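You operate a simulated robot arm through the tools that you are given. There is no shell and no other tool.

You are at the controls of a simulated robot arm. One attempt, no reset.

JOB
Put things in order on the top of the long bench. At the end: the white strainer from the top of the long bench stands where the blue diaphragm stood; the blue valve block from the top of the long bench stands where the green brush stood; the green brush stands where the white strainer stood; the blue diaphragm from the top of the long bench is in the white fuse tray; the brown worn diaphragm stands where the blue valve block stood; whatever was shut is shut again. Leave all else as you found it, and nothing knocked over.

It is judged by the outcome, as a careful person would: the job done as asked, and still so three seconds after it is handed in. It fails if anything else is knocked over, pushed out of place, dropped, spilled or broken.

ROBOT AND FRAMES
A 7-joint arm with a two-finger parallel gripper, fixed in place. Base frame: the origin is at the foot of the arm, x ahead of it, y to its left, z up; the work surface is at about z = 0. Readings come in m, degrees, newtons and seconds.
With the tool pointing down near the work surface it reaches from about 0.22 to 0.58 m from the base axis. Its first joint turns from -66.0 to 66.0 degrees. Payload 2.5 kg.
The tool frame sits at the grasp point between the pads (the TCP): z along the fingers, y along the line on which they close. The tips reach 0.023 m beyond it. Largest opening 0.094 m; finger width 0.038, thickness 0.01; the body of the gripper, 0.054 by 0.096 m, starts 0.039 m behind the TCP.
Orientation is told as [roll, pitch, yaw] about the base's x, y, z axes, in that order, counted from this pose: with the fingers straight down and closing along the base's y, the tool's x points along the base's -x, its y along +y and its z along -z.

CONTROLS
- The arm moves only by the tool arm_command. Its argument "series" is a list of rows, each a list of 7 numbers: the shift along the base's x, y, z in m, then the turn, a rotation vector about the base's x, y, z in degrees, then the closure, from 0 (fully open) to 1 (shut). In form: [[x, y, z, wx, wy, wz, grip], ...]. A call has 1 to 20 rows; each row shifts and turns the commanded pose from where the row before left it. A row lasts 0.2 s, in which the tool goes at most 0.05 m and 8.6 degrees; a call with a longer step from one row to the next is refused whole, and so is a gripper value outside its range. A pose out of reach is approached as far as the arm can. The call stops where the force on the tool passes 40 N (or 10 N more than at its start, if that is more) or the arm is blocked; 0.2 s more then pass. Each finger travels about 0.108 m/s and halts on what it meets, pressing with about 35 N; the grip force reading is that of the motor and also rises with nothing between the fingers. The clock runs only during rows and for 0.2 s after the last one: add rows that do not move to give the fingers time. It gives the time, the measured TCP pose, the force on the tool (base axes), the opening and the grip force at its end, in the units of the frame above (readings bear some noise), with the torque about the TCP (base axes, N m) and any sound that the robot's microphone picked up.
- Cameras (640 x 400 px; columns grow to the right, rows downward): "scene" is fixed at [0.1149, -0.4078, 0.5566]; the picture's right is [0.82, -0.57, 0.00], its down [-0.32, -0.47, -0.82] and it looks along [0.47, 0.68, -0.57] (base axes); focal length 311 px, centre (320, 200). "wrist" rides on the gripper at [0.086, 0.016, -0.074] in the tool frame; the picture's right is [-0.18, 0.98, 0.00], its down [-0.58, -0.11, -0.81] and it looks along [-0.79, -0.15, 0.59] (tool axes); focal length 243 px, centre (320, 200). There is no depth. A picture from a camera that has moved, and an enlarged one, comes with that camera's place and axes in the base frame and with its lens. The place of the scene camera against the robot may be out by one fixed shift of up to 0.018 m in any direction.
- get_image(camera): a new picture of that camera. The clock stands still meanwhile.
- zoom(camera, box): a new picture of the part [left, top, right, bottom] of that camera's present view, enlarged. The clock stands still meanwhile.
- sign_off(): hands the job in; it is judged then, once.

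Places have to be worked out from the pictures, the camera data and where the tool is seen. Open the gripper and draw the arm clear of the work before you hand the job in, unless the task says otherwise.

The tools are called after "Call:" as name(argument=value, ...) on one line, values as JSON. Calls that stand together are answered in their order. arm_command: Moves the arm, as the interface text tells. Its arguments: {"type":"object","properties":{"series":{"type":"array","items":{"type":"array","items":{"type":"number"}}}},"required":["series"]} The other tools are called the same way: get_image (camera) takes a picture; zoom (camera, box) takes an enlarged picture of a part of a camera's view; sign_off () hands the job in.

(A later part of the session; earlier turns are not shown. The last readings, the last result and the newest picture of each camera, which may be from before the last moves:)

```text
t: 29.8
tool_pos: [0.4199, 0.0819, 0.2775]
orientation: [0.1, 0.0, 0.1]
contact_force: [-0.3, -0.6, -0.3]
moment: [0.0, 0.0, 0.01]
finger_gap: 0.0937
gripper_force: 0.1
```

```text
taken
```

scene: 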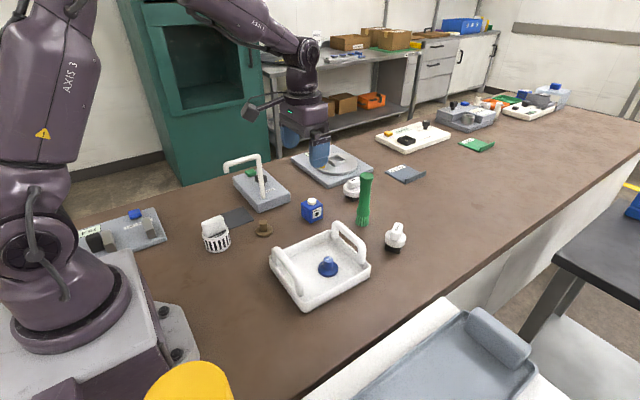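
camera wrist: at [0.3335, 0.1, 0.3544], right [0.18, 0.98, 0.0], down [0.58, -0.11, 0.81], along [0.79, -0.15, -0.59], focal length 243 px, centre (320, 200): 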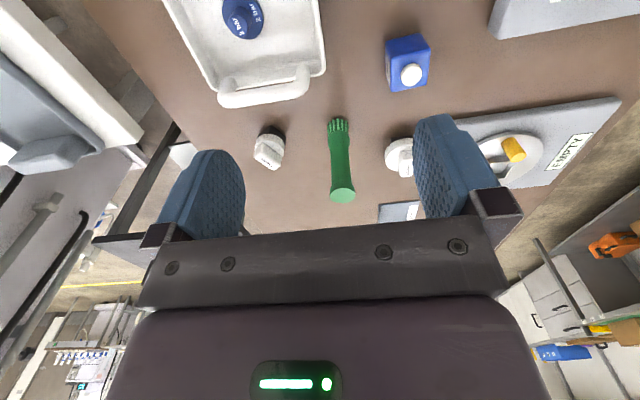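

The brush stands near (0.592, 0.083), at radius about 0.60, a bit beyond straight-down reach. I tilt the tool 15° outward (rotation −15° about y) and move closer at a safe height.

Call:
arm_command(series=[[0.033, 0.0, 0, 0, -7.5, 0, 0], [0.033, 0.0, 0, 0, -7.5, 0, 0], [0.034, 0.0, 0, 0, 0, 0, 0], [0.03, 0.0, -0.02, 0, 0, 0, 0], [0, 0, 0, 0, 0, 0, 0]])

Call:
get_image(camera="wrist")

Call:
zoom(camera="scene", box=[260, 100, 440, 260])

```text
t: 31.0
tool_pos: [0.5518, 0.0787, 0.2578]
orientation: [0.0, -14.9, 0.0]
contact_force: [0.6, 0.4, -0.3]
moment: [0.01, -0.01, 0.02]
finger_gap: 0.0938
gripper_force: 0.2
```

```text
taken
camera wrist: at [0.4485, 0.0972, 0.3089], right [0.18, 0.98, 0.05], down [0.35, -0.11, 0.93], along [0.92, -0.15, -0.37], focal length 243 px, centre (320, 200)
```

wrist: 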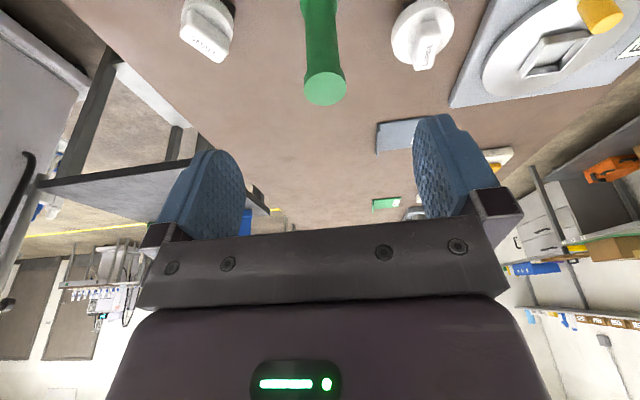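

```text
2.50 times, centred on (350, 180) of scene
camera zoom: at [0.1149, -0.4078, 0.5566], right [0.82, -0.57, 0.0], down [-0.32, -0.47, -0.82], along [0.47, 0.68, -0.57], focal length 778 px, centre (245, 250)
```

zoom: 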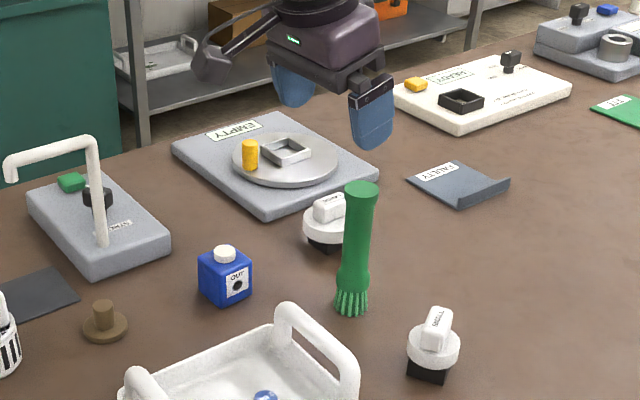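

The tilted pose is reachable, and two views give the brush top at (0.597, 0.082, 0.154). I move over it and lower partway.

Call:
arm_command(series=[[0.023, 0.001, 0, 0, 0, 0, 0], [0.022, 0.0, 0, 0, 0, 0, 0], [0.0, 0.0, -0.03, 0, 0, 0, 0], [0, 0, 0, 0, 0, 0, 0]])

Call:
get_image(camera="wrist")

Call:
zoom(camera="scene", box=[290, 120, 430, 260])

```text
t: 32.0
tool_pos: [0.5945, 0.0787, 0.2307]
orientation: [0.0, -15.0, 0.1]
contact_force: [-0.3, -0.1, -0.6]
moment: [-0.02, 0.0, 0.03]
finger_gap: 0.0941
gripper_force: 0.1
```

```text
taken
camera wrist: at [0.4904, 0.0966, 0.2809], right [0.18, 0.98, 0.05], down [0.35, -0.11, 0.93], along [0.92, -0.15, -0.37], focal length 243 px, centre (320, 200)
```

wrist: 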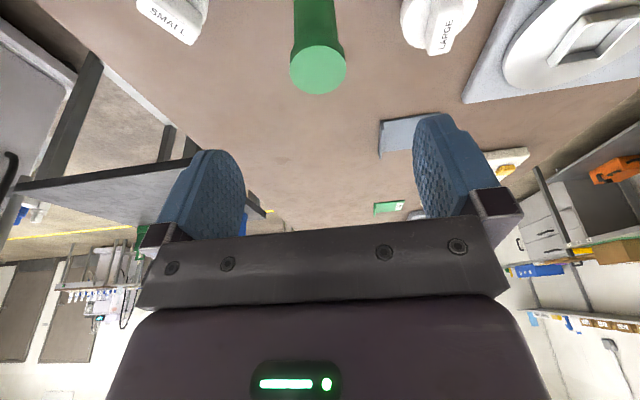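

```text
2.86 times, centred on (360, 190) of scene
camera zoom: at [0.1149, -0.4078, 0.5566], right [0.82, -0.57, 0.0], down [-0.32, -0.47, -0.82], along [0.47, 0.68, -0.57], focal length 889 px, centre (206, 229)
```

zoom: 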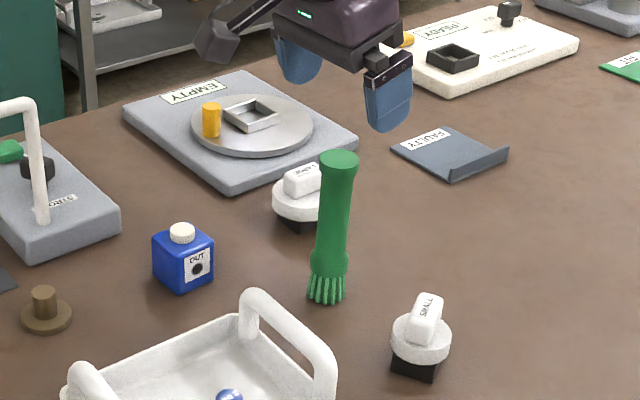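

The brush is within about 2 mm of the tool line. I correct and lower so the fingers straddle the handle.

Call:
arm_command(series=[[0.001, 0.002, -0.03, 0, 0, 0, 0], [0.0, 0.0, -0.033, 0, 0, 0, 0], [0.0, 0.0, -0.03, 0, 0, 0, 0], [0, 0, 0, 0, 0, 0, 0]])

Call:
get_image(camera="wrist")

Call:
zoom(camera="scene", box=[290, 120, 430, 260])

```text
t: 33.0
tool_pos: [0.5973, 0.085, 0.1367]
orientation: [0.0, -15.0, 0.1]
contact_force: [-0.5, -0.1, -0.2]
moment: [0.0, 0.0, 0.01]
finger_gap: 0.0942
gripper_force: 0.0
```

```text
taken
camera wrist: at [0.4936, 0.1024, 0.1878], right [0.18, 0.98, 0.05], down [0.35, -0.11, 0.93], along [0.92, -0.15, -0.37], focal length 243 px, centre (320, 200)
```

wrist: 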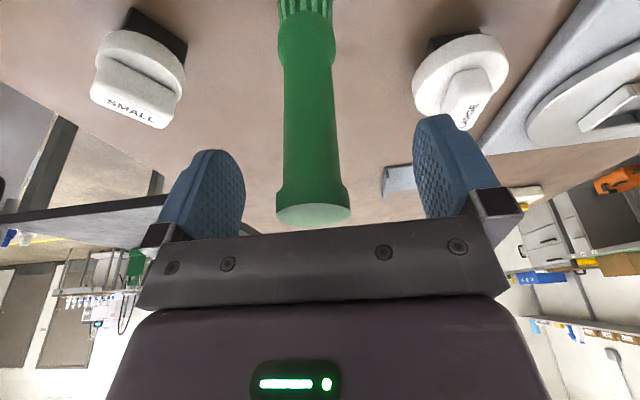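

```text
2.86 times, centred on (360, 190) of scene
camera zoom: at [0.1149, -0.4078, 0.5566], right [0.82, -0.57, 0.0], down [-0.32, -0.47, -0.82], along [0.47, 0.68, -0.57], focal length 889 px, centre (206, 229)
```

zoom: 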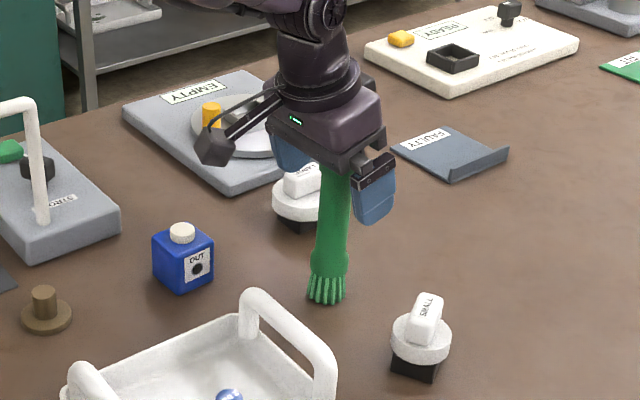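

The brush top would meet the palm if I went much lower, so I will grip at z≈0.122. It sits about 4 mm toward −y of centre, so I correct that, lower 13 mm and look again.

Call:
arm_command(series=[[0.0, -0.004, -0.006, 0, 0, 0, 0], [0.0, 0.0, -0.007, 0, 0, 0, 0], [0, 0, 0, 0, 0, 0, 0]])

Call:
get_image(camera="wrist")

Call:
zoom(camera="scene", box=[320, 150, 410, 240])

```text
t: 33.8
tool_pos: [0.5978, 0.0779, 0.1239]
orientation: [0.0, -14.9, 0.0]
contact_force: [0.3, -0.5, -0.3]
moment: [0.0, 0.02, 0.02]
finger_gap: 0.0943
gripper_force: 0.1
```

```text
taken
camera wrist: at [0.4938, 0.0959, 0.1744], right [0.18, 0.98, 0.05], down [0.35, -0.11, 0.93], along [0.92, -0.15, -0.37], focal length 243 px, centre (320, 200)
```

wrist: 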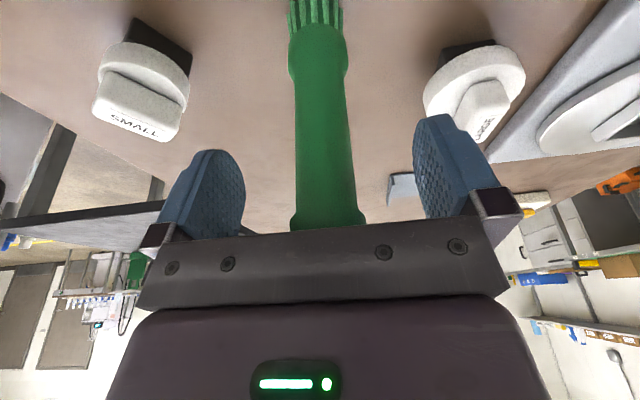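

```text
4.44 times, centred on (365, 195) of scene
camera zoom: at [0.1149, -0.4078, 0.5566], right [0.82, -0.57, 0.0], down [-0.32, -0.47, -0.82], along [0.47, 0.68, -0.57], focal length 1383 px, centre (120, 222)
```

zoom: 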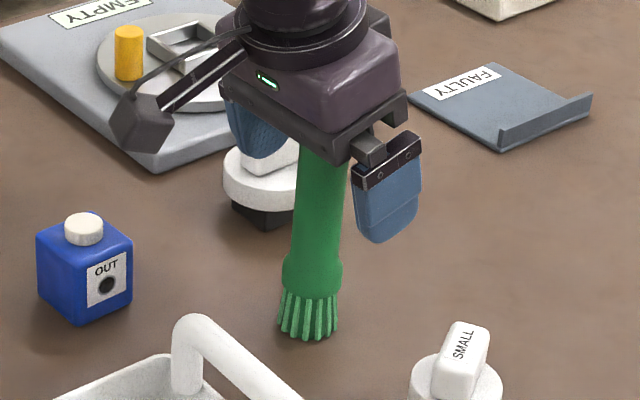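

The handle is now about 2.5 mm toward +y of the finger centre. I nudge over and check once more.

Call:
arm_command(series=[[0.0, 0.002, 0, 0, 0, 0, 0], [0, 0, 0, 0, 0, 0, 0]])

Call:
get_image(camera="wrist")

```text
t: 34.4
tool_pos: [0.5968, 0.0806, 0.1226]
orientation: [-0.1, -15.0, 0.0]
contact_force: [0.4, 0.3, 0.1]
moment: [-0.01, -0.02, -0.04]
finger_gap: 0.0938
gripper_force: 0.0
```

```text
taken
camera wrist: at [0.4931, 0.0982, 0.1741], right [0.18, 0.98, 0.05], down [0.35, -0.11, 0.93], along [0.92, -0.15, -0.37], focal length 243 px, centre (320, 200)
```

wrist: 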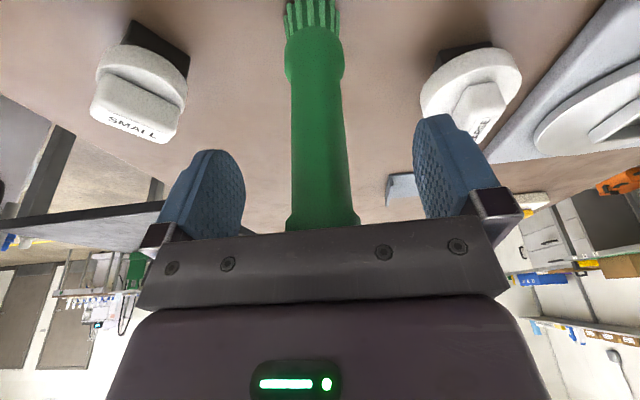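

The handle is centred to about a millimetre. I close slowly on the brush.

Call:
arm_command(series=[[0, 0, 0, 0, 0, 0, 0.3], [0, 0, 0, 0, 0, 0, 0.55], [0, 0, 0, 0, 0, 0, 0.75], [0, 0, 0, 0, 0, 0, 1.0], [0, 0, 0, 0, 0, 0, 1.0]])

Call:
get_image(camera="wrist")

Call:
zoom(camera="scene", box=[320, 150, 410, 240])

```text
t: 35.6
tool_pos: [0.596, 0.0797, 0.1229]
orientation: [-0.1, -15.0, 0.0]
contact_force: [0.3, -0.3, 0.6]
moment: [0.0, 0.03, 0.03]
finger_gap: 0.0331
gripper_force: 35.1
```

```text
taken
camera wrist: at [0.4931, 0.0982, 0.1741], right [0.18, 0.98, 0.05], down [0.35, -0.11, 0.93], along [0.92, -0.15, -0.37], focal length 243 px, centre (320, 200)
```

wrist: 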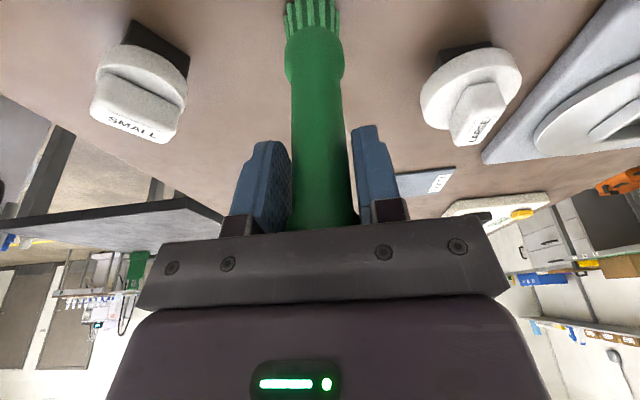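

```text
4.44 times, centred on (365, 195) of scene
camera zoom: at [0.1149, -0.4078, 0.5566], right [0.82, -0.57, 0.0], down [-0.32, -0.47, -0.82], along [0.47, 0.68, -0.57], focal length 1383 px, centre (120, 222)
```

zoom: 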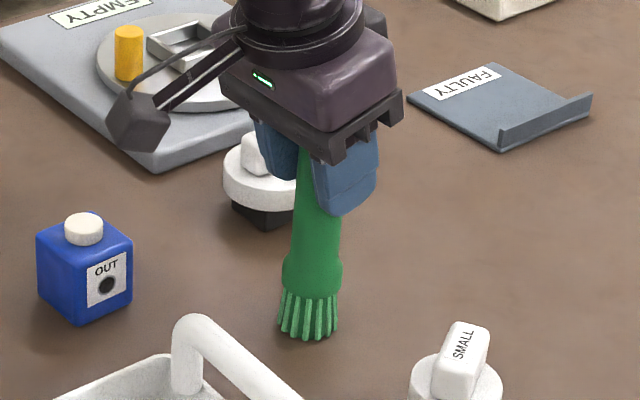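

The brush is held by its collar (gap 3.3 cm). I lift it 14 cm straight up and carry it back toward x = 0.22, passing over low objects only.

Call:
arm_command(series=[[0, 0, 0.02, 0, 0, 0, 1], [0, 0, 0.04, 0, 0, 0, 1], [0, 0, 0.04, 0, 0, 0, 1], [0, 0, 0.04, 0, 0, 0, 1], [-0.02, 0.009, 0, 0, 0, 0, 1], [-0.0356, 0.0168, 0, 0, 0, 0, 1], [-0.0356, 0.0168, 0, 0, 0, 0, 1], [-0.0356, 0.0168, 0, 0, 0, 0, 1], [-0.0356, 0.0168, 0, 0, 0, 0, 1], [-0.0356, 0.0168, 0, 0, 0, 0, 1], [-0.0356, 0.0168, 0, 0, 0, 0, 1], [-0.0356, 0.0168, 0, 0, 0, 0, 1], [-0.0356, 0.0168, 0, 0, 0, 0, 1], [-0.0356, 0.0168, 0, 0, 0, 0, 1], [-0.0356, 0.0168, 0, 0, 0, 0, 1], [0, 0, 0, 0, 0, 0, 1]])

Call:
get_image(camera="scene")

Call:
get_image(camera="wrist")

```text
t: 39.0
tool_pos: [0.2197, 0.2596, 0.2622]
orientation: [0.0, -15.0, 0.0]
contact_force: [0.1, 0.4, 0.0]
moment: [0.01, 0.01, 0.0]
finger_gap: 0.0334
gripper_force: 34.8
```

```text
taken
```

scene: 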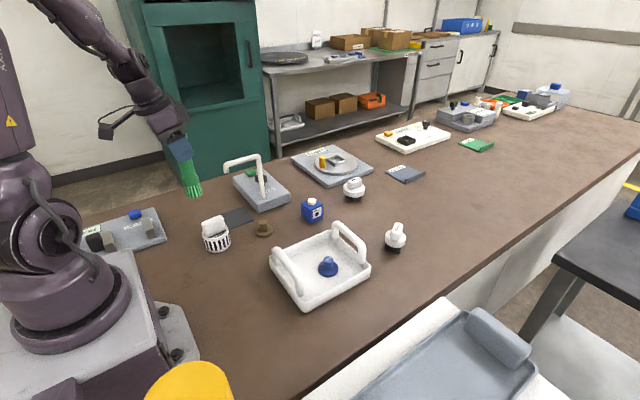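

```text
taken
camera wrist: at [0.1167, 0.2765, 0.3135], right [0.18, 0.98, 0.05], down [0.35, -0.11, 0.93], along [0.92, -0.15, -0.37], focal length 243 px, centre (320, 200)
```

wrist: 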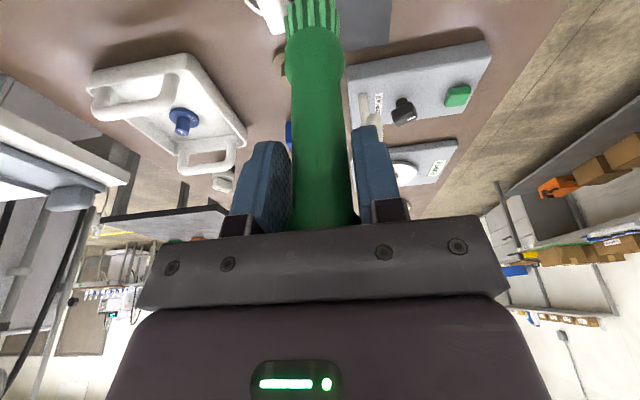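

The brush is still vertical in the grip and clear of everything. I continue in +y past the lever, then in +x to above the strainer's old spot.

Call:
arm_command(series=[[0, 0.0337, 0, 0, 0, 0, 1], [0, 0.0337, 0, 0, 0, 0, 1], [0, 0.0337, 0, 0, 0, 0, 1], [0, 0.0337, 0, 0, 0, 0, 1], [0, 0.0337, 0, 0, 0, 0, 1], [0, 0.0337, 0, 0, 0, 0, 1], [0.0253, 0, 0, 0, 0, 0, 1], [0.0253, 0, 0, 0, 0, 0, 1], [0.0253, 0, 0, 0, 0, 0, 1], [0, 0, 0, 0, 0, 0, 1]])

Call:
get_image(camera="scene")

Call:
get_image(camera="wrist")

```text
t: 41.2
tool_pos: [0.296, 0.4604, 0.263]
orientation: [0.0, -15.0, 0.0]
contact_force: [-0.1, -0.4, -0.7]
moment: [0.0, -0.01, 0.02]
finger_gap: 0.0336
gripper_force: 35.1
```

```text
taken
```

scene: 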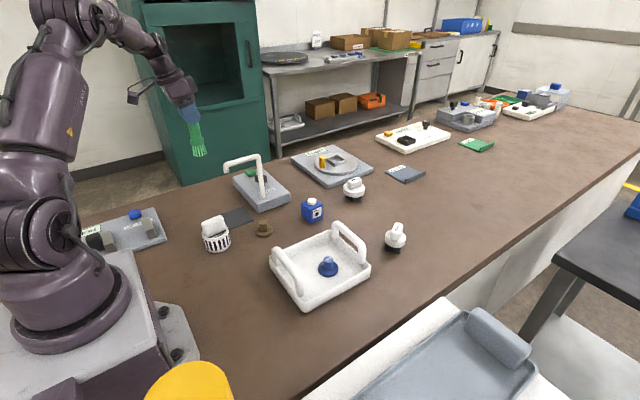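

```text
taken
camera wrist: at [0.1928, 0.4783, 0.314], right [0.18, 0.98, 0.05], down [0.35, -0.11, 0.93], along [0.92, -0.15, -0.37], focal length 243 px, centre (320, 200)
```

wrist: 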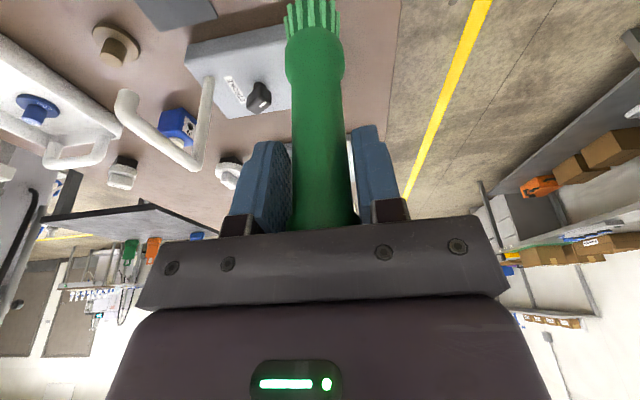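

The tool is over the strainer's old spot, cam-derived (0.295, 0.4623). I lower the brush to about 1 cm above the bench and check.

Call:
arm_command(series=[[0, 0, -0.03, 0, 0, 0, 1], [0, 0, -0.035, 0, 0, 0, 1], [0, 0, -0.035, 0, 0, 0, 1], [0, 0, -0.025, 0, 0, 0, 1], [0, 0, 0, 0, 0, 0, 1]])

Call:
get_image(camera="wrist")

Call:
zoom(camera="scene", box=[160, 120, 280, 220])

```text
t: 42.4
tool_pos: [0.2953, 0.4575, 0.1386]
orientation: [0.0, -15.1, -0.1]
contact_force: [0.4, -0.8, -0.8]
moment: [0.01, 0.03, 0.04]
finger_gap: 0.0334
gripper_force: 34.9
```

```text
taken
camera wrist: at [0.1917, 0.4762, 0.1894], right [0.18, 0.98, 0.05], down [0.35, -0.11, 0.93], along [0.92, -0.15, -0.37], focal length 243 px, centre (320, 200)
```

wrist: 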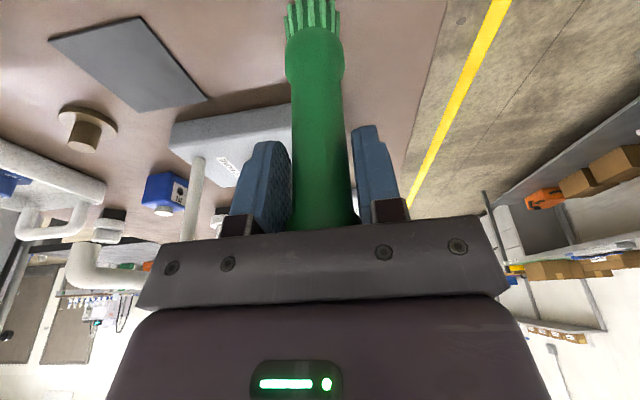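

```text
4.00 times, centred on (220, 170) of scene
camera zoom: at [0.1149, -0.4078, 0.5566], right [0.82, -0.57, 0.0], down [-0.32, -0.47, -0.82], along [0.47, 0.68, -0.57], focal length 1245 px, centre (720, 320)
```

zoom: 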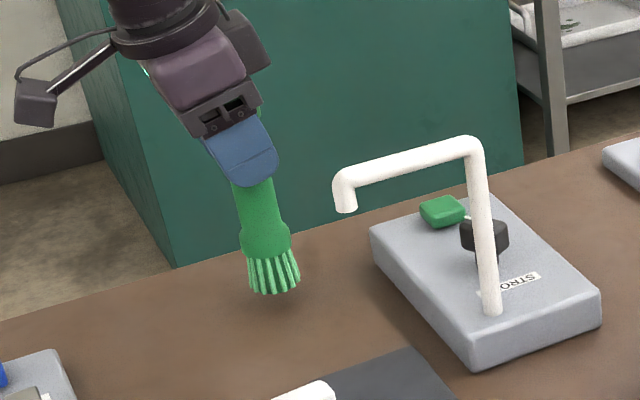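

Alignment is good, with a small +2 mm correction in y. I lower to just above the surface.

Call:
arm_command(series=[[0.001, 0.002, -0.006, 0, 0, 0, 1], [0, 0, -0.006, 0, 0, 0, 1], [0, 0, 0, 0, 0, 0, 1]])

Call:
arm_command(series=[[0, 0, -0.0015, 0, 0, 0, 1], [0, 0, 0, 0, 0, 0, 1]])

Call:
arm_command(series=[[0, 0, -0.0012, 0, 0, 0, 1], [0, 0, 0, 0, 0, 0, 1]])

```text
t: 43.2
tool_pos: [0.2976, 0.4618, 0.1274]
orientation: [0.0, -14.9, 0.0]
contact_force: [0.4, 0.3, 0.3]
moment: [-0.02, -0.03, 0.0]
finger_gap: 0.0335
gripper_force: 35.4
```

```text
t: 43.8
tool_pos: [0.2983, 0.4619, 0.1248]
orientation: [0.0, -15.0, 0.0]
contact_force: [-0.3, -0.3, -0.6]
moment: [-0.02, -0.04, 0.03]
finger_gap: 0.0334
gripper_force: 34.6
```

```text
t: 44.4
tool_pos: [0.2977, 0.4618, 0.1226]
orientation: [0.0, -15.0, 0.0]
contact_force: [0.0, -1.2, -0.7]
moment: [0.0, 0.04, 0.0]
finger_gap: 0.0333
gripper_force: 35.0
```

Call:
arm_command(series=[[0, 0, -0.001, 0, 0, 0, 1], [0, 0, 0, 0, 0, 0, 1]])

Call:
get_image(camera="wrist")

Call:
zoom(camera="scene", box=[160, 120, 280, 220])

```text
t: 45.0
tool_pos: [0.2981, 0.4625, 0.1231]
orientation: [0.0, -14.9, 0.1]
contact_force: [-0.9, 0.1, 0.9]
moment: [0.0, -0.01, -0.01]
finger_gap: 0.0335
gripper_force: 35.6
```

```text
taken
camera wrist: at [0.1943, 0.4798, 0.174], right [0.18, 0.98, 0.05], down [0.35, -0.11, 0.93], along [0.92, -0.15, -0.37], focal length 243 px, centre (320, 200)
```

wrist: 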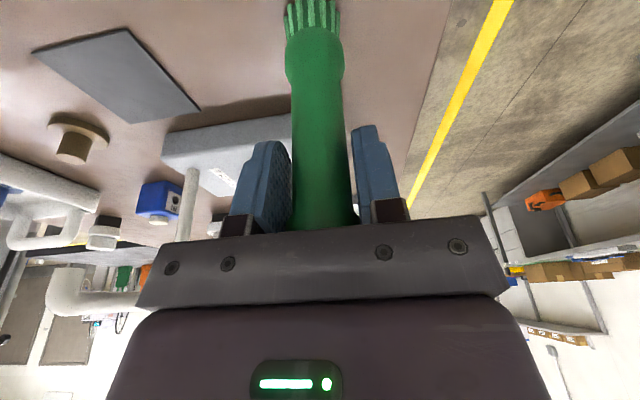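

```text
4.00 times, centred on (220, 170) of scene
camera zoom: at [0.1149, -0.4078, 0.5566], right [0.82, -0.57, 0.0], down [-0.32, -0.47, -0.82], along [0.47, 0.68, -0.57], focal length 1245 px, centre (720, 320)
```

zoom: 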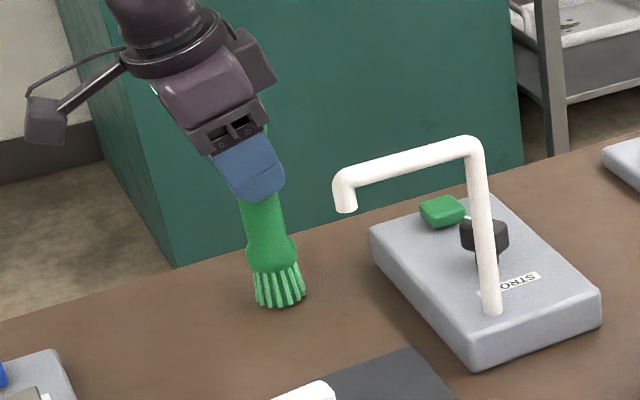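

The brush bottom lines up with the strainer's former base centre in the scene view. I continue with 1 mm steps until contact.

Call:
arm_command(series=[[0, 0, -0.001, 0, 0, 0, 1], [0, 0, 0, 0, 0, 0, 1]])

```text
t: 45.6
tool_pos: [0.2988, 0.4626, 0.1227]
orientation: [0.0, -15.1, 0.0]
contact_force: [-2.1, -1.3, 11.7]
moment: [-0.17, 0.21, 0.01]
finger_gap: 0.0336
gripper_force: 35.0
```

The brush is on the bench (12 N, centred). I relieve half a millimetre and open slowly.

Call:
arm_command(series=[[0, 0, 0.0006, 0, 0, 0, 1], [0, 0, 0, 0, 0, 0, 0.62], [0, 0, 0, 0, 0, 0, 0.5], [0, 0, 0, 0, 0, 0, 0.3], [0, 0, 0, 0, 0, 0, 0], [0, 0, 0, 0, 0, 0, 0]])

Call:
get_image(camera="wrist")

Call:
zoom(camera="scene", box=[160, 120, 280, 220])

```text
t: 47.0
tool_pos: [0.2989, 0.4618, 0.1213]
orientation: [-0.1, -15.0, 0.0]
contact_force: [0.2, 0.4, 0.6]
moment: [0.01, -0.03, -0.02]
finger_gap: 0.0941
gripper_force: 0.0
```

```text
taken
camera wrist: at [0.1944, 0.4793, 0.1734], right [0.18, 0.98, 0.05], down [0.35, -0.11, 0.93], along [0.92, -0.15, -0.37], focal length 243 px, centre (320, 200)
```

wrist: 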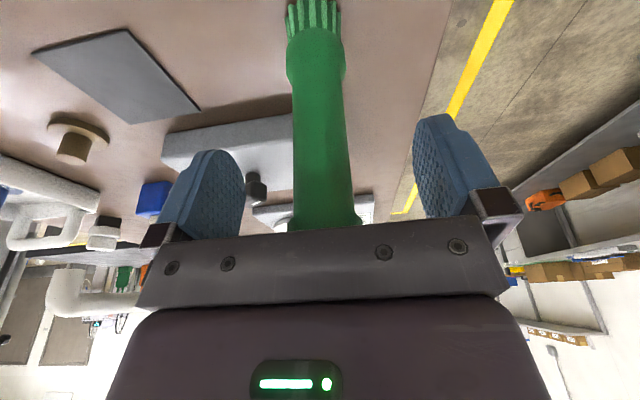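

```text
4.00 times, centred on (220, 170) of scene
camera zoom: at [0.1149, -0.4078, 0.5566], right [0.82, -0.57, 0.0], down [-0.32, -0.47, -0.82], along [0.47, 0.68, -0.57], focal length 1245 px, centre (720, 320)
```

zoom: 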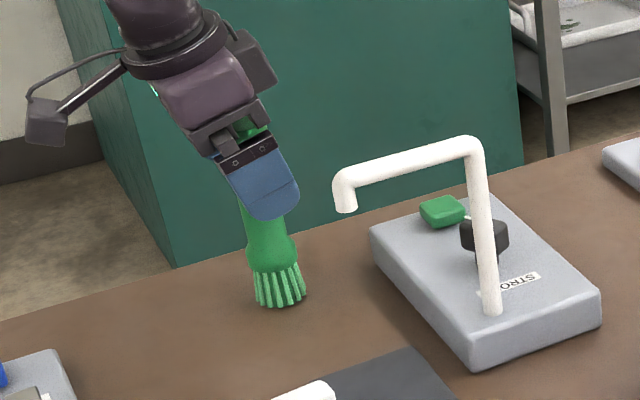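

The brush stands on its own at the strainer's old place. I rise straight up, then go high over the station toward the blue valve block to look at it.

Call:
arm_command(series=[[0, 0, 0.03, 0, 0, 0, 0], [0, 0, 0.04, 0, 0, 0, 0], [0, 0, 0.04, 0, 0, 0, 0], [0, 0, 0.045, 0, 0, 0, 0], [0.014, -0.035, 0, 0, 0, 0, 0], [0.014, -0.035, 0, 0, 0, 0, 0], [0.014, -0.035, 0, 0, 7.5, 0, 0], [0.014, -0.035, 0, 0, 7.5, 0, 0], [0.014, -0.035, 0, 0, 0, 0, 0], [0.014, -0.035, 0, 0, 0, 0, 0], [0.014, -0.035, 0, 0, 0, 0, 0], [0.014, -0.035, 0, 0, 0, 0, 0], [0, 0, 0, 0, 0, 0, 0]])

Call:
get_image(camera="wrist")

Call:
get_image(camera="scene")

```text
t: 49.8
tool_pos: [0.4099, 0.1797, 0.2774]
orientation: [0.0, 0.0, 0.0]
contact_force: [0.3, 0.4, 0.1]
moment: [-0.01, 0.01, 0.01]
finger_gap: 0.0937
gripper_force: 0.1
```

```text
taken
camera wrist: at [0.323, 0.198, 0.3534], right [0.18, 0.98, 0.0], down [0.58, -0.11, 0.81], along [0.79, -0.15, -0.59], focal length 243 px, centre (320, 200)
```

wrist: 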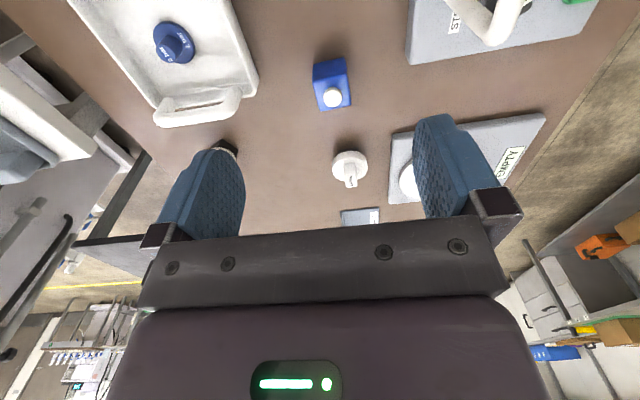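

```text
taken
```

scene: 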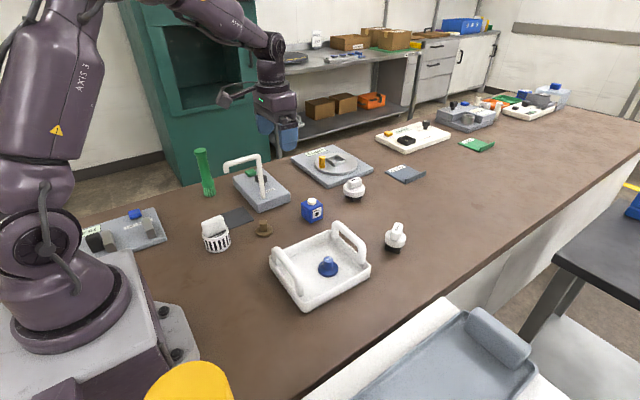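

Call:
zoom(camera="wrist", box=[290, 40, 370, 120])

Call:
zoom(camera="scene", box=[280, 180, 350, 240])

```text
5.00 times, centred on (330, 80) of wrist
camera zoom: at [0.323, 0.198, 0.3534], right [0.18, 0.98, 0.0], down [0.58, -0.11, 0.81], along [0.79, -0.15, -0.59], focal length 1213 px, centre (270, 800)
```

zoom: 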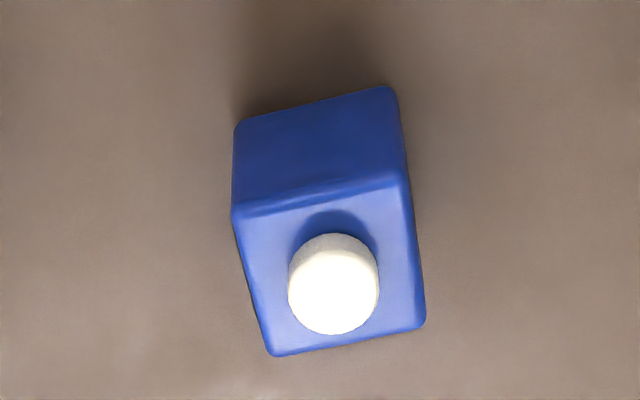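

```text
6.67 times, centred on (315, 210) of scene
camera zoom: at [0.1149, -0.4078, 0.5566], right [0.82, -0.57, 0.0], down [-0.32, -0.47, -0.82], along [0.47, 0.68, -0.57], focal length 2074 px, centre (353, 133)
```

zoom: 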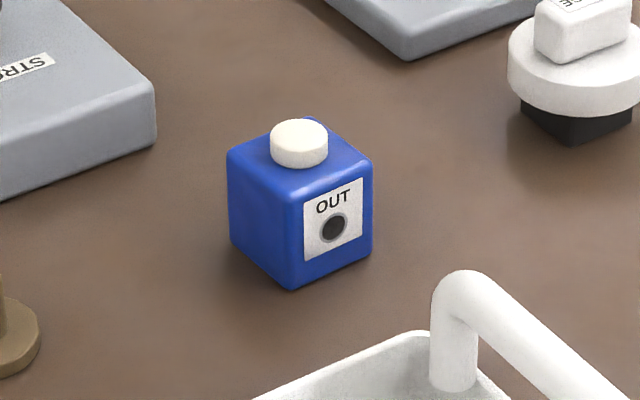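

The block's faces line up with the axes to about 2°, and it measures about 4.3 cm with its top near z≈0.045, centred at (0.502, 0.182). I move over it with a 10° outward tilt, since it goes to the far brush spot, and come down to z≈0.136.

Call:
arm_command(series=[[0.031, 0, -0.02, 0, -5, 0, 0], [0.031, 0, -0.03, 0, -5, 0, 0], [0.031, 0, -0.03, 0, 0, 2, 0], [0, 0, -0.03, 0, 0, 0, 0], [0, 0, -0.03, 0, 0, 0, 0], [0, 0, 0, 0, 0, 0, 0]])

Call:
get_image(camera="wrist")

Call:
zoom(camera="scene", box=[240, 140, 380, 260])

```text
t: 51.2
tool_pos: [0.5018, 0.1808, 0.133]
orientation: [0.1, -10.0, 2.1]
contact_force: [0.0, 0.4, 0.1]
moment: [-0.01, 0.05, -0.01]
finger_gap: 0.0939
gripper_force: 0.0
```

```text
taken
camera wrist: at [0.4025, 0.1951, 0.1935], right [0.15, 0.99, 0.03], down [0.44, -0.09, 0.9], along [0.89, -0.12, -0.44], focal length 243 px, centre (320, 200)
```

wrist: 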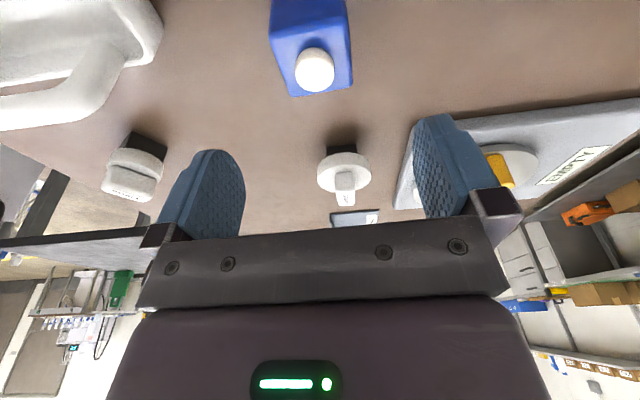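

```text
3.33 times, centred on (310, 200) of scene
camera zoom: at [0.1149, -0.4078, 0.5566], right [0.82, -0.57, 0.0], down [-0.32, -0.47, -0.82], along [0.47, 0.68, -0.57], focal length 1037 px, centre (353, 200)
```

zoom: 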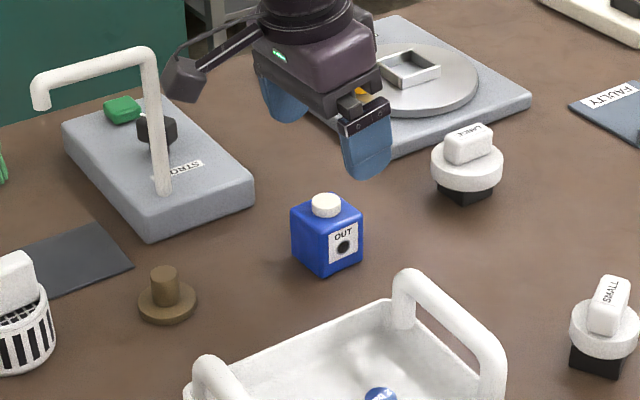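

The block is within 1–2 mm of the tool line. I lower so the fingers straddle it with TCP z≈0.037.

Call:
arm_command(series=[[0, -0.001, -0.03, 0, 0, 0, 0], [0, 0, -0.03, 0, 0, 0, 0], [0, 0, -0.025, 0, 0, 0, 0], [0, 0, 0, 0, 0, 0, 0]])

Call:
get_image(camera="wrist")

Call:
zoom(camera="scene", box=[260, 150, 370, 250])

```text
t: 52.2
tool_pos: [0.5018, 0.1834, 0.0502]
orientation: [-0.1, -10.0, 1.9]
contact_force: [0.2, 0.8, 0.3]
moment: [-0.01, -0.02, 0.0]
finger_gap: 0.0941
gripper_force: 0.0
```

```text
taken
camera wrist: at [0.4019, 0.1978, 0.11], right [0.15, 0.99, 0.03], down [0.44, -0.09, 0.9], along [0.89, -0.12, -0.44], focal length 243 px, centre (320, 200)
```

wrist: 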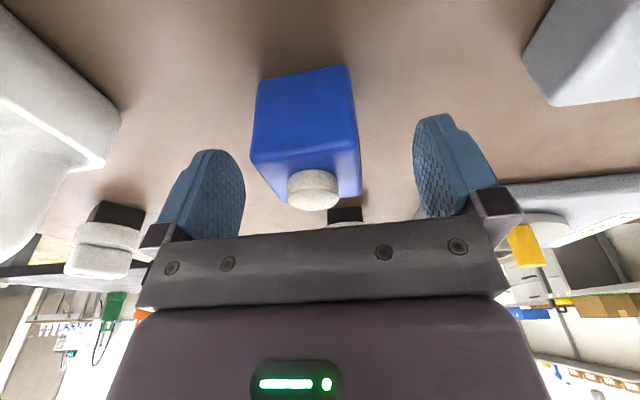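

```text
4.00 times, centred on (315, 200) of scene
camera zoom: at [0.1149, -0.4078, 0.5566], right [0.82, -0.57, 0.0], down [-0.32, -0.47, -0.82], along [0.47, 0.68, -0.57], focal length 1245 px, centre (340, 200)
```

zoom: 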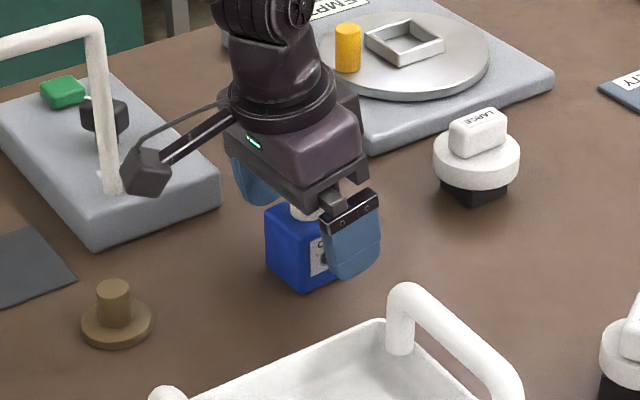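

The block shows about 2.5 mm toward −y of the finger centre. I correct, lower the remaining 14 mm and look again.

Call:
arm_command(series=[[0, -0.0025, 0, 0, 0, 0, 0], [0, 0, -0.014, 0, 0, 0, 0], [0, 0, 0, 0, 0, 0, 0]])

Call:
get_image(camera="wrist")

```text
t: 53.0
tool_pos: [0.5022, 0.1791, 0.0368]
orientation: [0.0, -9.9, 2.0]
contact_force: [-0.1, -0.7, 0.0]
moment: [0.0, -0.02, 0.0]
finger_gap: 0.0939
gripper_force: 0.0
```

```text
taken
camera wrist: at [0.4032, 0.1925, 0.0974], right [0.15, 0.99, 0.03], down [0.44, -0.09, 0.9], along [0.89, -0.12, -0.44], focal length 243 px, centre (320, 200)
```

wrist: 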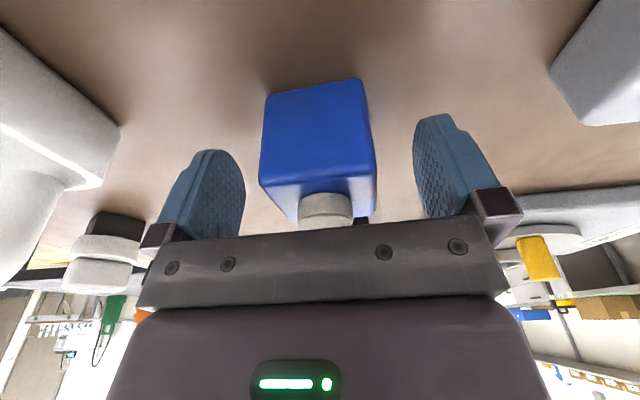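

Call:
arm_command(series=[[0, 0.002, 0, 0, 0, 0, 0], [0, 0, 0, 0, 0, 0, 0]])

Call:
get_image(camera="wrist")

```text
t: 53.6
tool_pos: [0.5024, 0.1805, 0.0389]
orientation: [0.0, -10.0, 2.0]
contact_force: [-0.4, 0.0, -0.6]
moment: [0.01, 0.0, 0.0]
finger_gap: 0.0941
gripper_force: 0.0
```

```text
taken
camera wrist: at [0.4032, 0.1944, 0.0972], right [0.15, 0.99, 0.03], down [0.44, -0.09, 0.9], along [0.89, -0.12, -0.44], focal length 243 px, centre (320, 200)
```

wrist: 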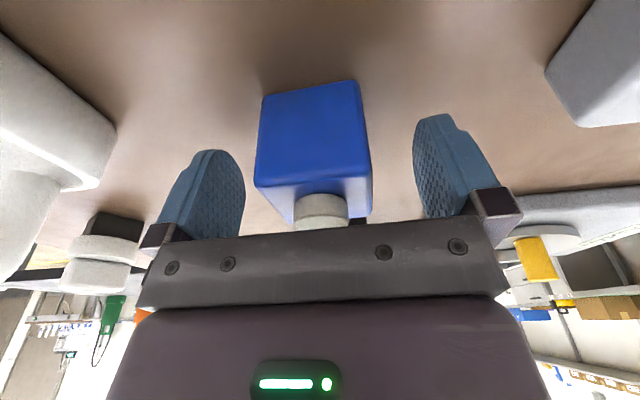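

The block is now centred between the fingers. I close on it.

Call:
arm_command(series=[[0, 0, 0, 0, 0, 0, 0.25], [0, 0, 0, 0, 0, 0, 0.45], [0, 0, 0, 0, 0, 0, 0.7], [0, 0, 0, 0, 0, 0, 1.0], [0, 0, 0, 0, 0, 0, 1.0]])

Call:
get_image(camera="wrist")

Call:
zoom(camera="scene", box=[260, 150, 370, 250])

```text
t: 54.8
tool_pos: [0.5023, 0.1808, 0.038]
orientation: [-0.1, -10.0, 1.9]
contact_force: [0.4, 0.1, 1.6]
moment: [0.02, 0.04, 0.0]
finger_gap: 0.0456
gripper_force: 35.0
```

```text
taken
camera wrist: at [0.4033, 0.1943, 0.0973], right [0.15, 0.99, 0.03], down [0.44, -0.09, 0.9], along [0.89, -0.12, -0.44], focal length 243 px, centre (320, 200)
```

wrist: 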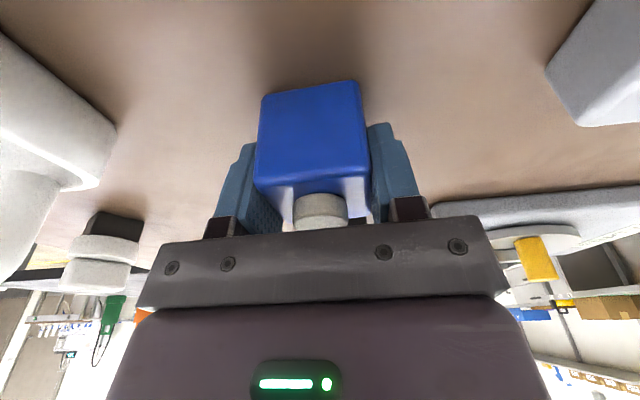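

```text
4.00 times, centred on (315, 200) of scene
camera zoom: at [0.1149, -0.4078, 0.5566], right [0.82, -0.57, 0.0], down [-0.32, -0.47, -0.82], along [0.47, 0.68, -0.57], focal length 1245 px, centre (340, 200)
```

zoom: 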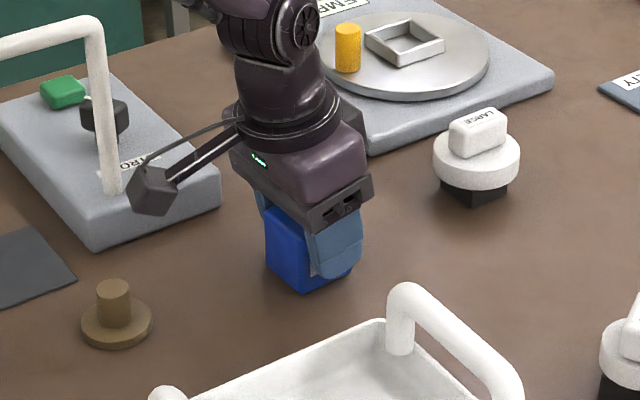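

The block is held (gap 4.6 cm). I lift it 8 cm and carry it over to the brush's old place at about (0.596, 0.083).

Call:
arm_command(series=[[0, 0, 0.02, 0, 0, 0, 1], [0, 0, 0.03, 0, 0, 0, 1], [0, 0, 0.03, 0, 0, 0, 1], [0.0237, -0.0248, 0, 0, 0, 0, 1], [0.0237, -0.0248, 0, 0, 0, 0, 1], [0.0237, -0.0248, 0, 0, 0, 0, 1], [0.0237, -0.0248, 0, 0, 0, 0, 1], [0, 0, 0, 0, 0, 0, 1]])

Call:
get_image(camera="wrist")

Call:
zoom(camera="scene", box=[280, 130, 440, 260])

```text
t: 56.6
tool_pos: [0.5975, 0.0818, 0.117]
orientation: [0.0, -10.0, 2.1]
contact_force: [0.2, 0.1, -2.0]
moment: [-0.01, 0.01, 0.01]
finger_gap: 0.0455
gripper_force: 35.1
```

```text
taken
camera wrist: at [0.4987, 0.0962, 0.1769], right [0.15, 0.99, 0.03], down [0.44, -0.09, 0.89], along [0.89, -0.12, -0.45], focal length 243 px, centre (320, 200)
```

wrist: 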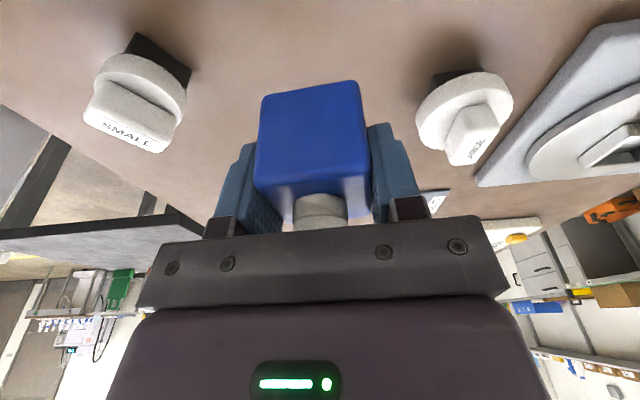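

```text
3.08 times, centred on (360, 195) of scene
camera zoom: at [0.1149, -0.4078, 0.5566], right [0.82, -0.57, 0.0], down [-0.32, -0.47, -0.82], along [0.47, 0.68, -0.57], focal length 957 px, centre (197, 215)
```

zoom: 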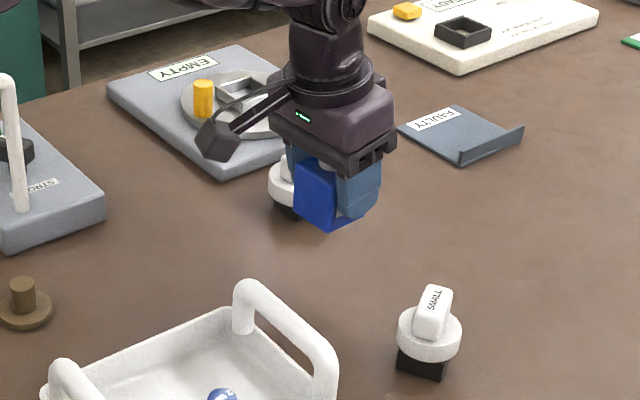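

The block is above the brush's old place, cam-derived (0.597, 0.0836). I lower it to about 1 cm above the bench and check clearances.

Call:
arm_command(series=[[0, -0.001, -0.025, 0, 0, 0, 1], [0, 0, -0.025, 0, 0, 0, 1], [0, 0, -0.02, 0, 0, 0, 1], [0, 0, 0, 0, 0, 0, 1]])

Call:
get_image(camera="wrist")

Call:
zoom(camera="scene", box=[290, 160, 420, 270])

```text
t: 57.6
tool_pos: [0.5966, 0.0788, 0.0485]
orientation: [0.0, -10.0, 2.0]
contact_force: [0.9, 0.1, -1.2]
moment: [0.04, 0.01, 0.01]
finger_gap: 0.0455
gripper_force: 34.8
```

```text
taken
camera wrist: at [0.4971, 0.0933, 0.1081], right [0.15, 0.99, 0.03], down [0.44, -0.09, 0.9], along [0.89, -0.12, -0.44], focal length 243 px, centre (320, 200)
```

wrist: 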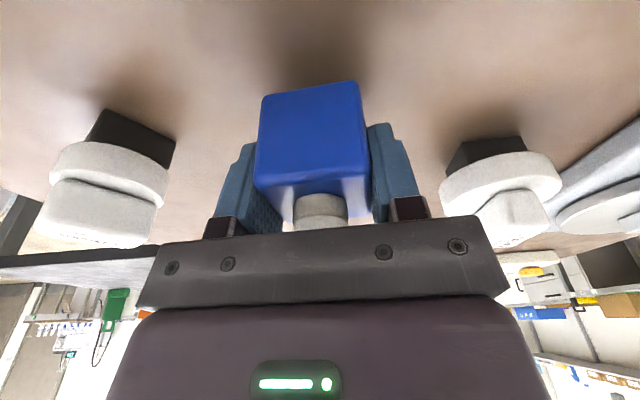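

```text
3.64 times, centred on (355, 215) of scene
camera zoom: at [0.1149, -0.4078, 0.5566], right [0.82, -0.57, 0.0], down [-0.32, -0.47, -0.82], along [0.47, 0.68, -0.57], focal length 1131 px, centre (193, 146)
```

zoom: 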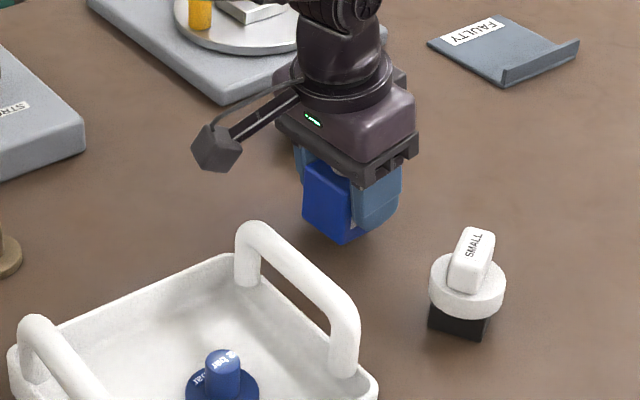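

Everything is clear. I nudge +1.5 mm in y and lower near to contact.

Call:
arm_command(series=[[0.0005, 0.0015, -0.006, 0, 0, 0, 1], [0, 0, -0.002, 0, 0, 0, 1], [0, 0, 0, 0, 0, 0, 1]])

Call:
get_image(camera="wrist")

Call:
zoom(camera="scene", box=[320, 180, 400, 250])

```text
t: 58.4
tool_pos: [0.5977, 0.0818, 0.0385]
orientation: [0.0, -10.1, 2.0]
contact_force: [-0.3, 0.5, -1.6]
moment: [-0.02, 0.01, 0.0]
finger_gap: 0.0457
gripper_force: 35.1
```

```text
taken
camera wrist: at [0.4985, 0.0953, 0.0989], right [0.15, 0.99, 0.03], down [0.44, -0.09, 0.89], along [0.89, -0.12, -0.45], focal length 243 px, centre (320, 200)
```

wrist: 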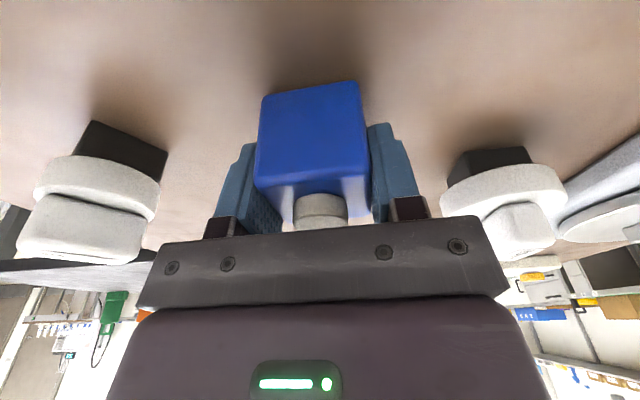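

```text
5.71 times, centred on (360, 215) of scene
camera zoom: at [0.1149, -0.4078, 0.5566], right [0.82, -0.57, 0.0], down [-0.32, -0.47, -0.82], along [0.47, 0.68, -0.57], focal length 1778 px, centre (91, 114)
```

zoom: 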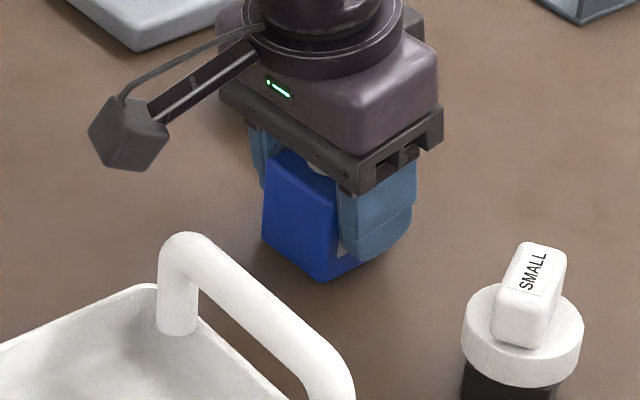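

The block's projected base centre (≈361.6, 222) matches the brush's old base (≈362, 222.5) in the scene view. I step down to contact.

Call:
arm_command(series=[[0, 0, -0.001, 0, 0, 0, 1], [0, 0, 0, 0, 0, 0, 1]])

Call:
arm_command(series=[[0, 0, -0.001, 0, 0, 0, 1], [0, 0, 0, 0, 0, 0, 1]])

```text
t: 59.0
tool_pos: [0.5976, 0.0795, 0.0389]
orientation: [0.0, -10.0, 2.1]
contact_force: [0.3, -0.2, -1.3]
moment: [0.0, 0.0, 0.01]
finger_gap: 0.0454
gripper_force: 35.0
```

```text
t: 59.6
tool_pos: [0.5989, 0.0798, 0.0369]
orientation: [0.1, -10.0, 2.0]
contact_force: [-0.7, -1.0, 1.1]
moment: [-0.05, 0.09, -0.03]
finger_gap: 0.0457
gripper_force: 35.0
```

Call:
arm_command(series=[[0, 0, -0.0006, 0, 0, 0, 1], [0, 0, 0, 0, 0, 0, 1]])

```text
t: 60.2
tool_pos: [0.5993, 0.0815, 0.038]
orientation: [0.0, -10.0, 2.0]
contact_force: [-3.6, -1.9, 11.4]
moment: [-0.1, 0.41, 0.08]
finger_gap: 0.0456
gripper_force: 34.8
```

Contact is made (11 N), so the block is seated. I relieve slightly and open.

Call:
arm_command(series=[[0, 0, 0.0005, 0, 0, 0, 1], [0, 0, 0, 0, 0, 0, 0.48], [0, 0, 0, 0, 0, 0, 0.35], [0, 0, 0, 0, 0, 0, 0.1], [0, 0, 0, 0, 0, 0, 0], [0, 0, 0, 0, 0, 0, 0]])

Call:
get_image(camera="wrist")

Call:
zoom(camera="scene", box=[290, 160, 420, 270])

```text
t: 61.6
tool_pos: [0.5977, 0.0807, 0.0364]
orientation: [0.0, -10.0, 2.1]
contact_force: [-0.5, 0.3, -0.1]
moment: [0.02, 0.02, 0.02]
finger_gap: 0.0942
gripper_force: 0.1
```

```text
taken
camera wrist: at [0.4982, 0.0953, 0.0968], right [0.15, 0.99, 0.03], down [0.44, -0.09, 0.9], along [0.89, -0.12, -0.44], focal length 243 px, centre (320, 200)
```

wrist: 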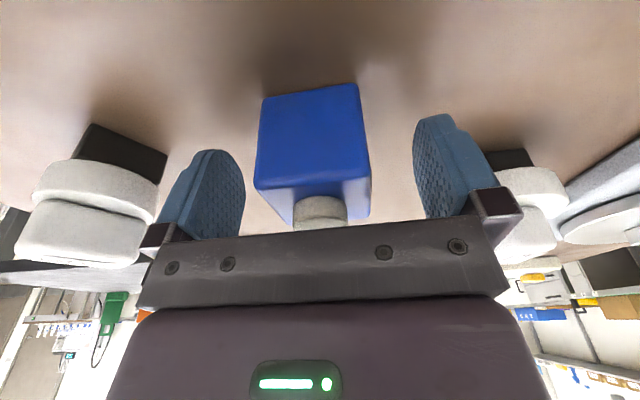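

```text
3.64 times, centred on (355, 215) of scene
camera zoom: at [0.1149, -0.4078, 0.5566], right [0.82, -0.57, 0.0], down [-0.32, -0.47, -0.82], along [0.47, 0.68, -0.57], focal length 1131 px, centre (193, 146)
```

zoom: 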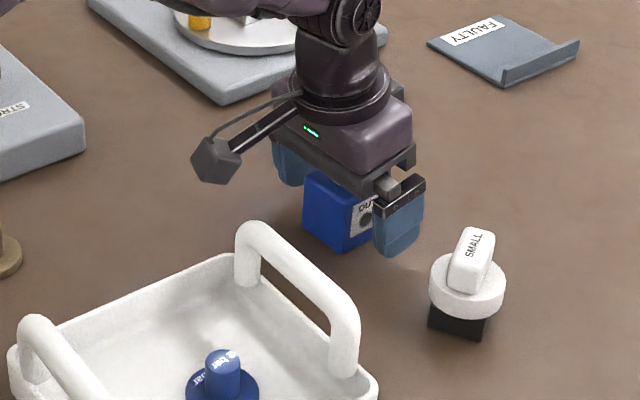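

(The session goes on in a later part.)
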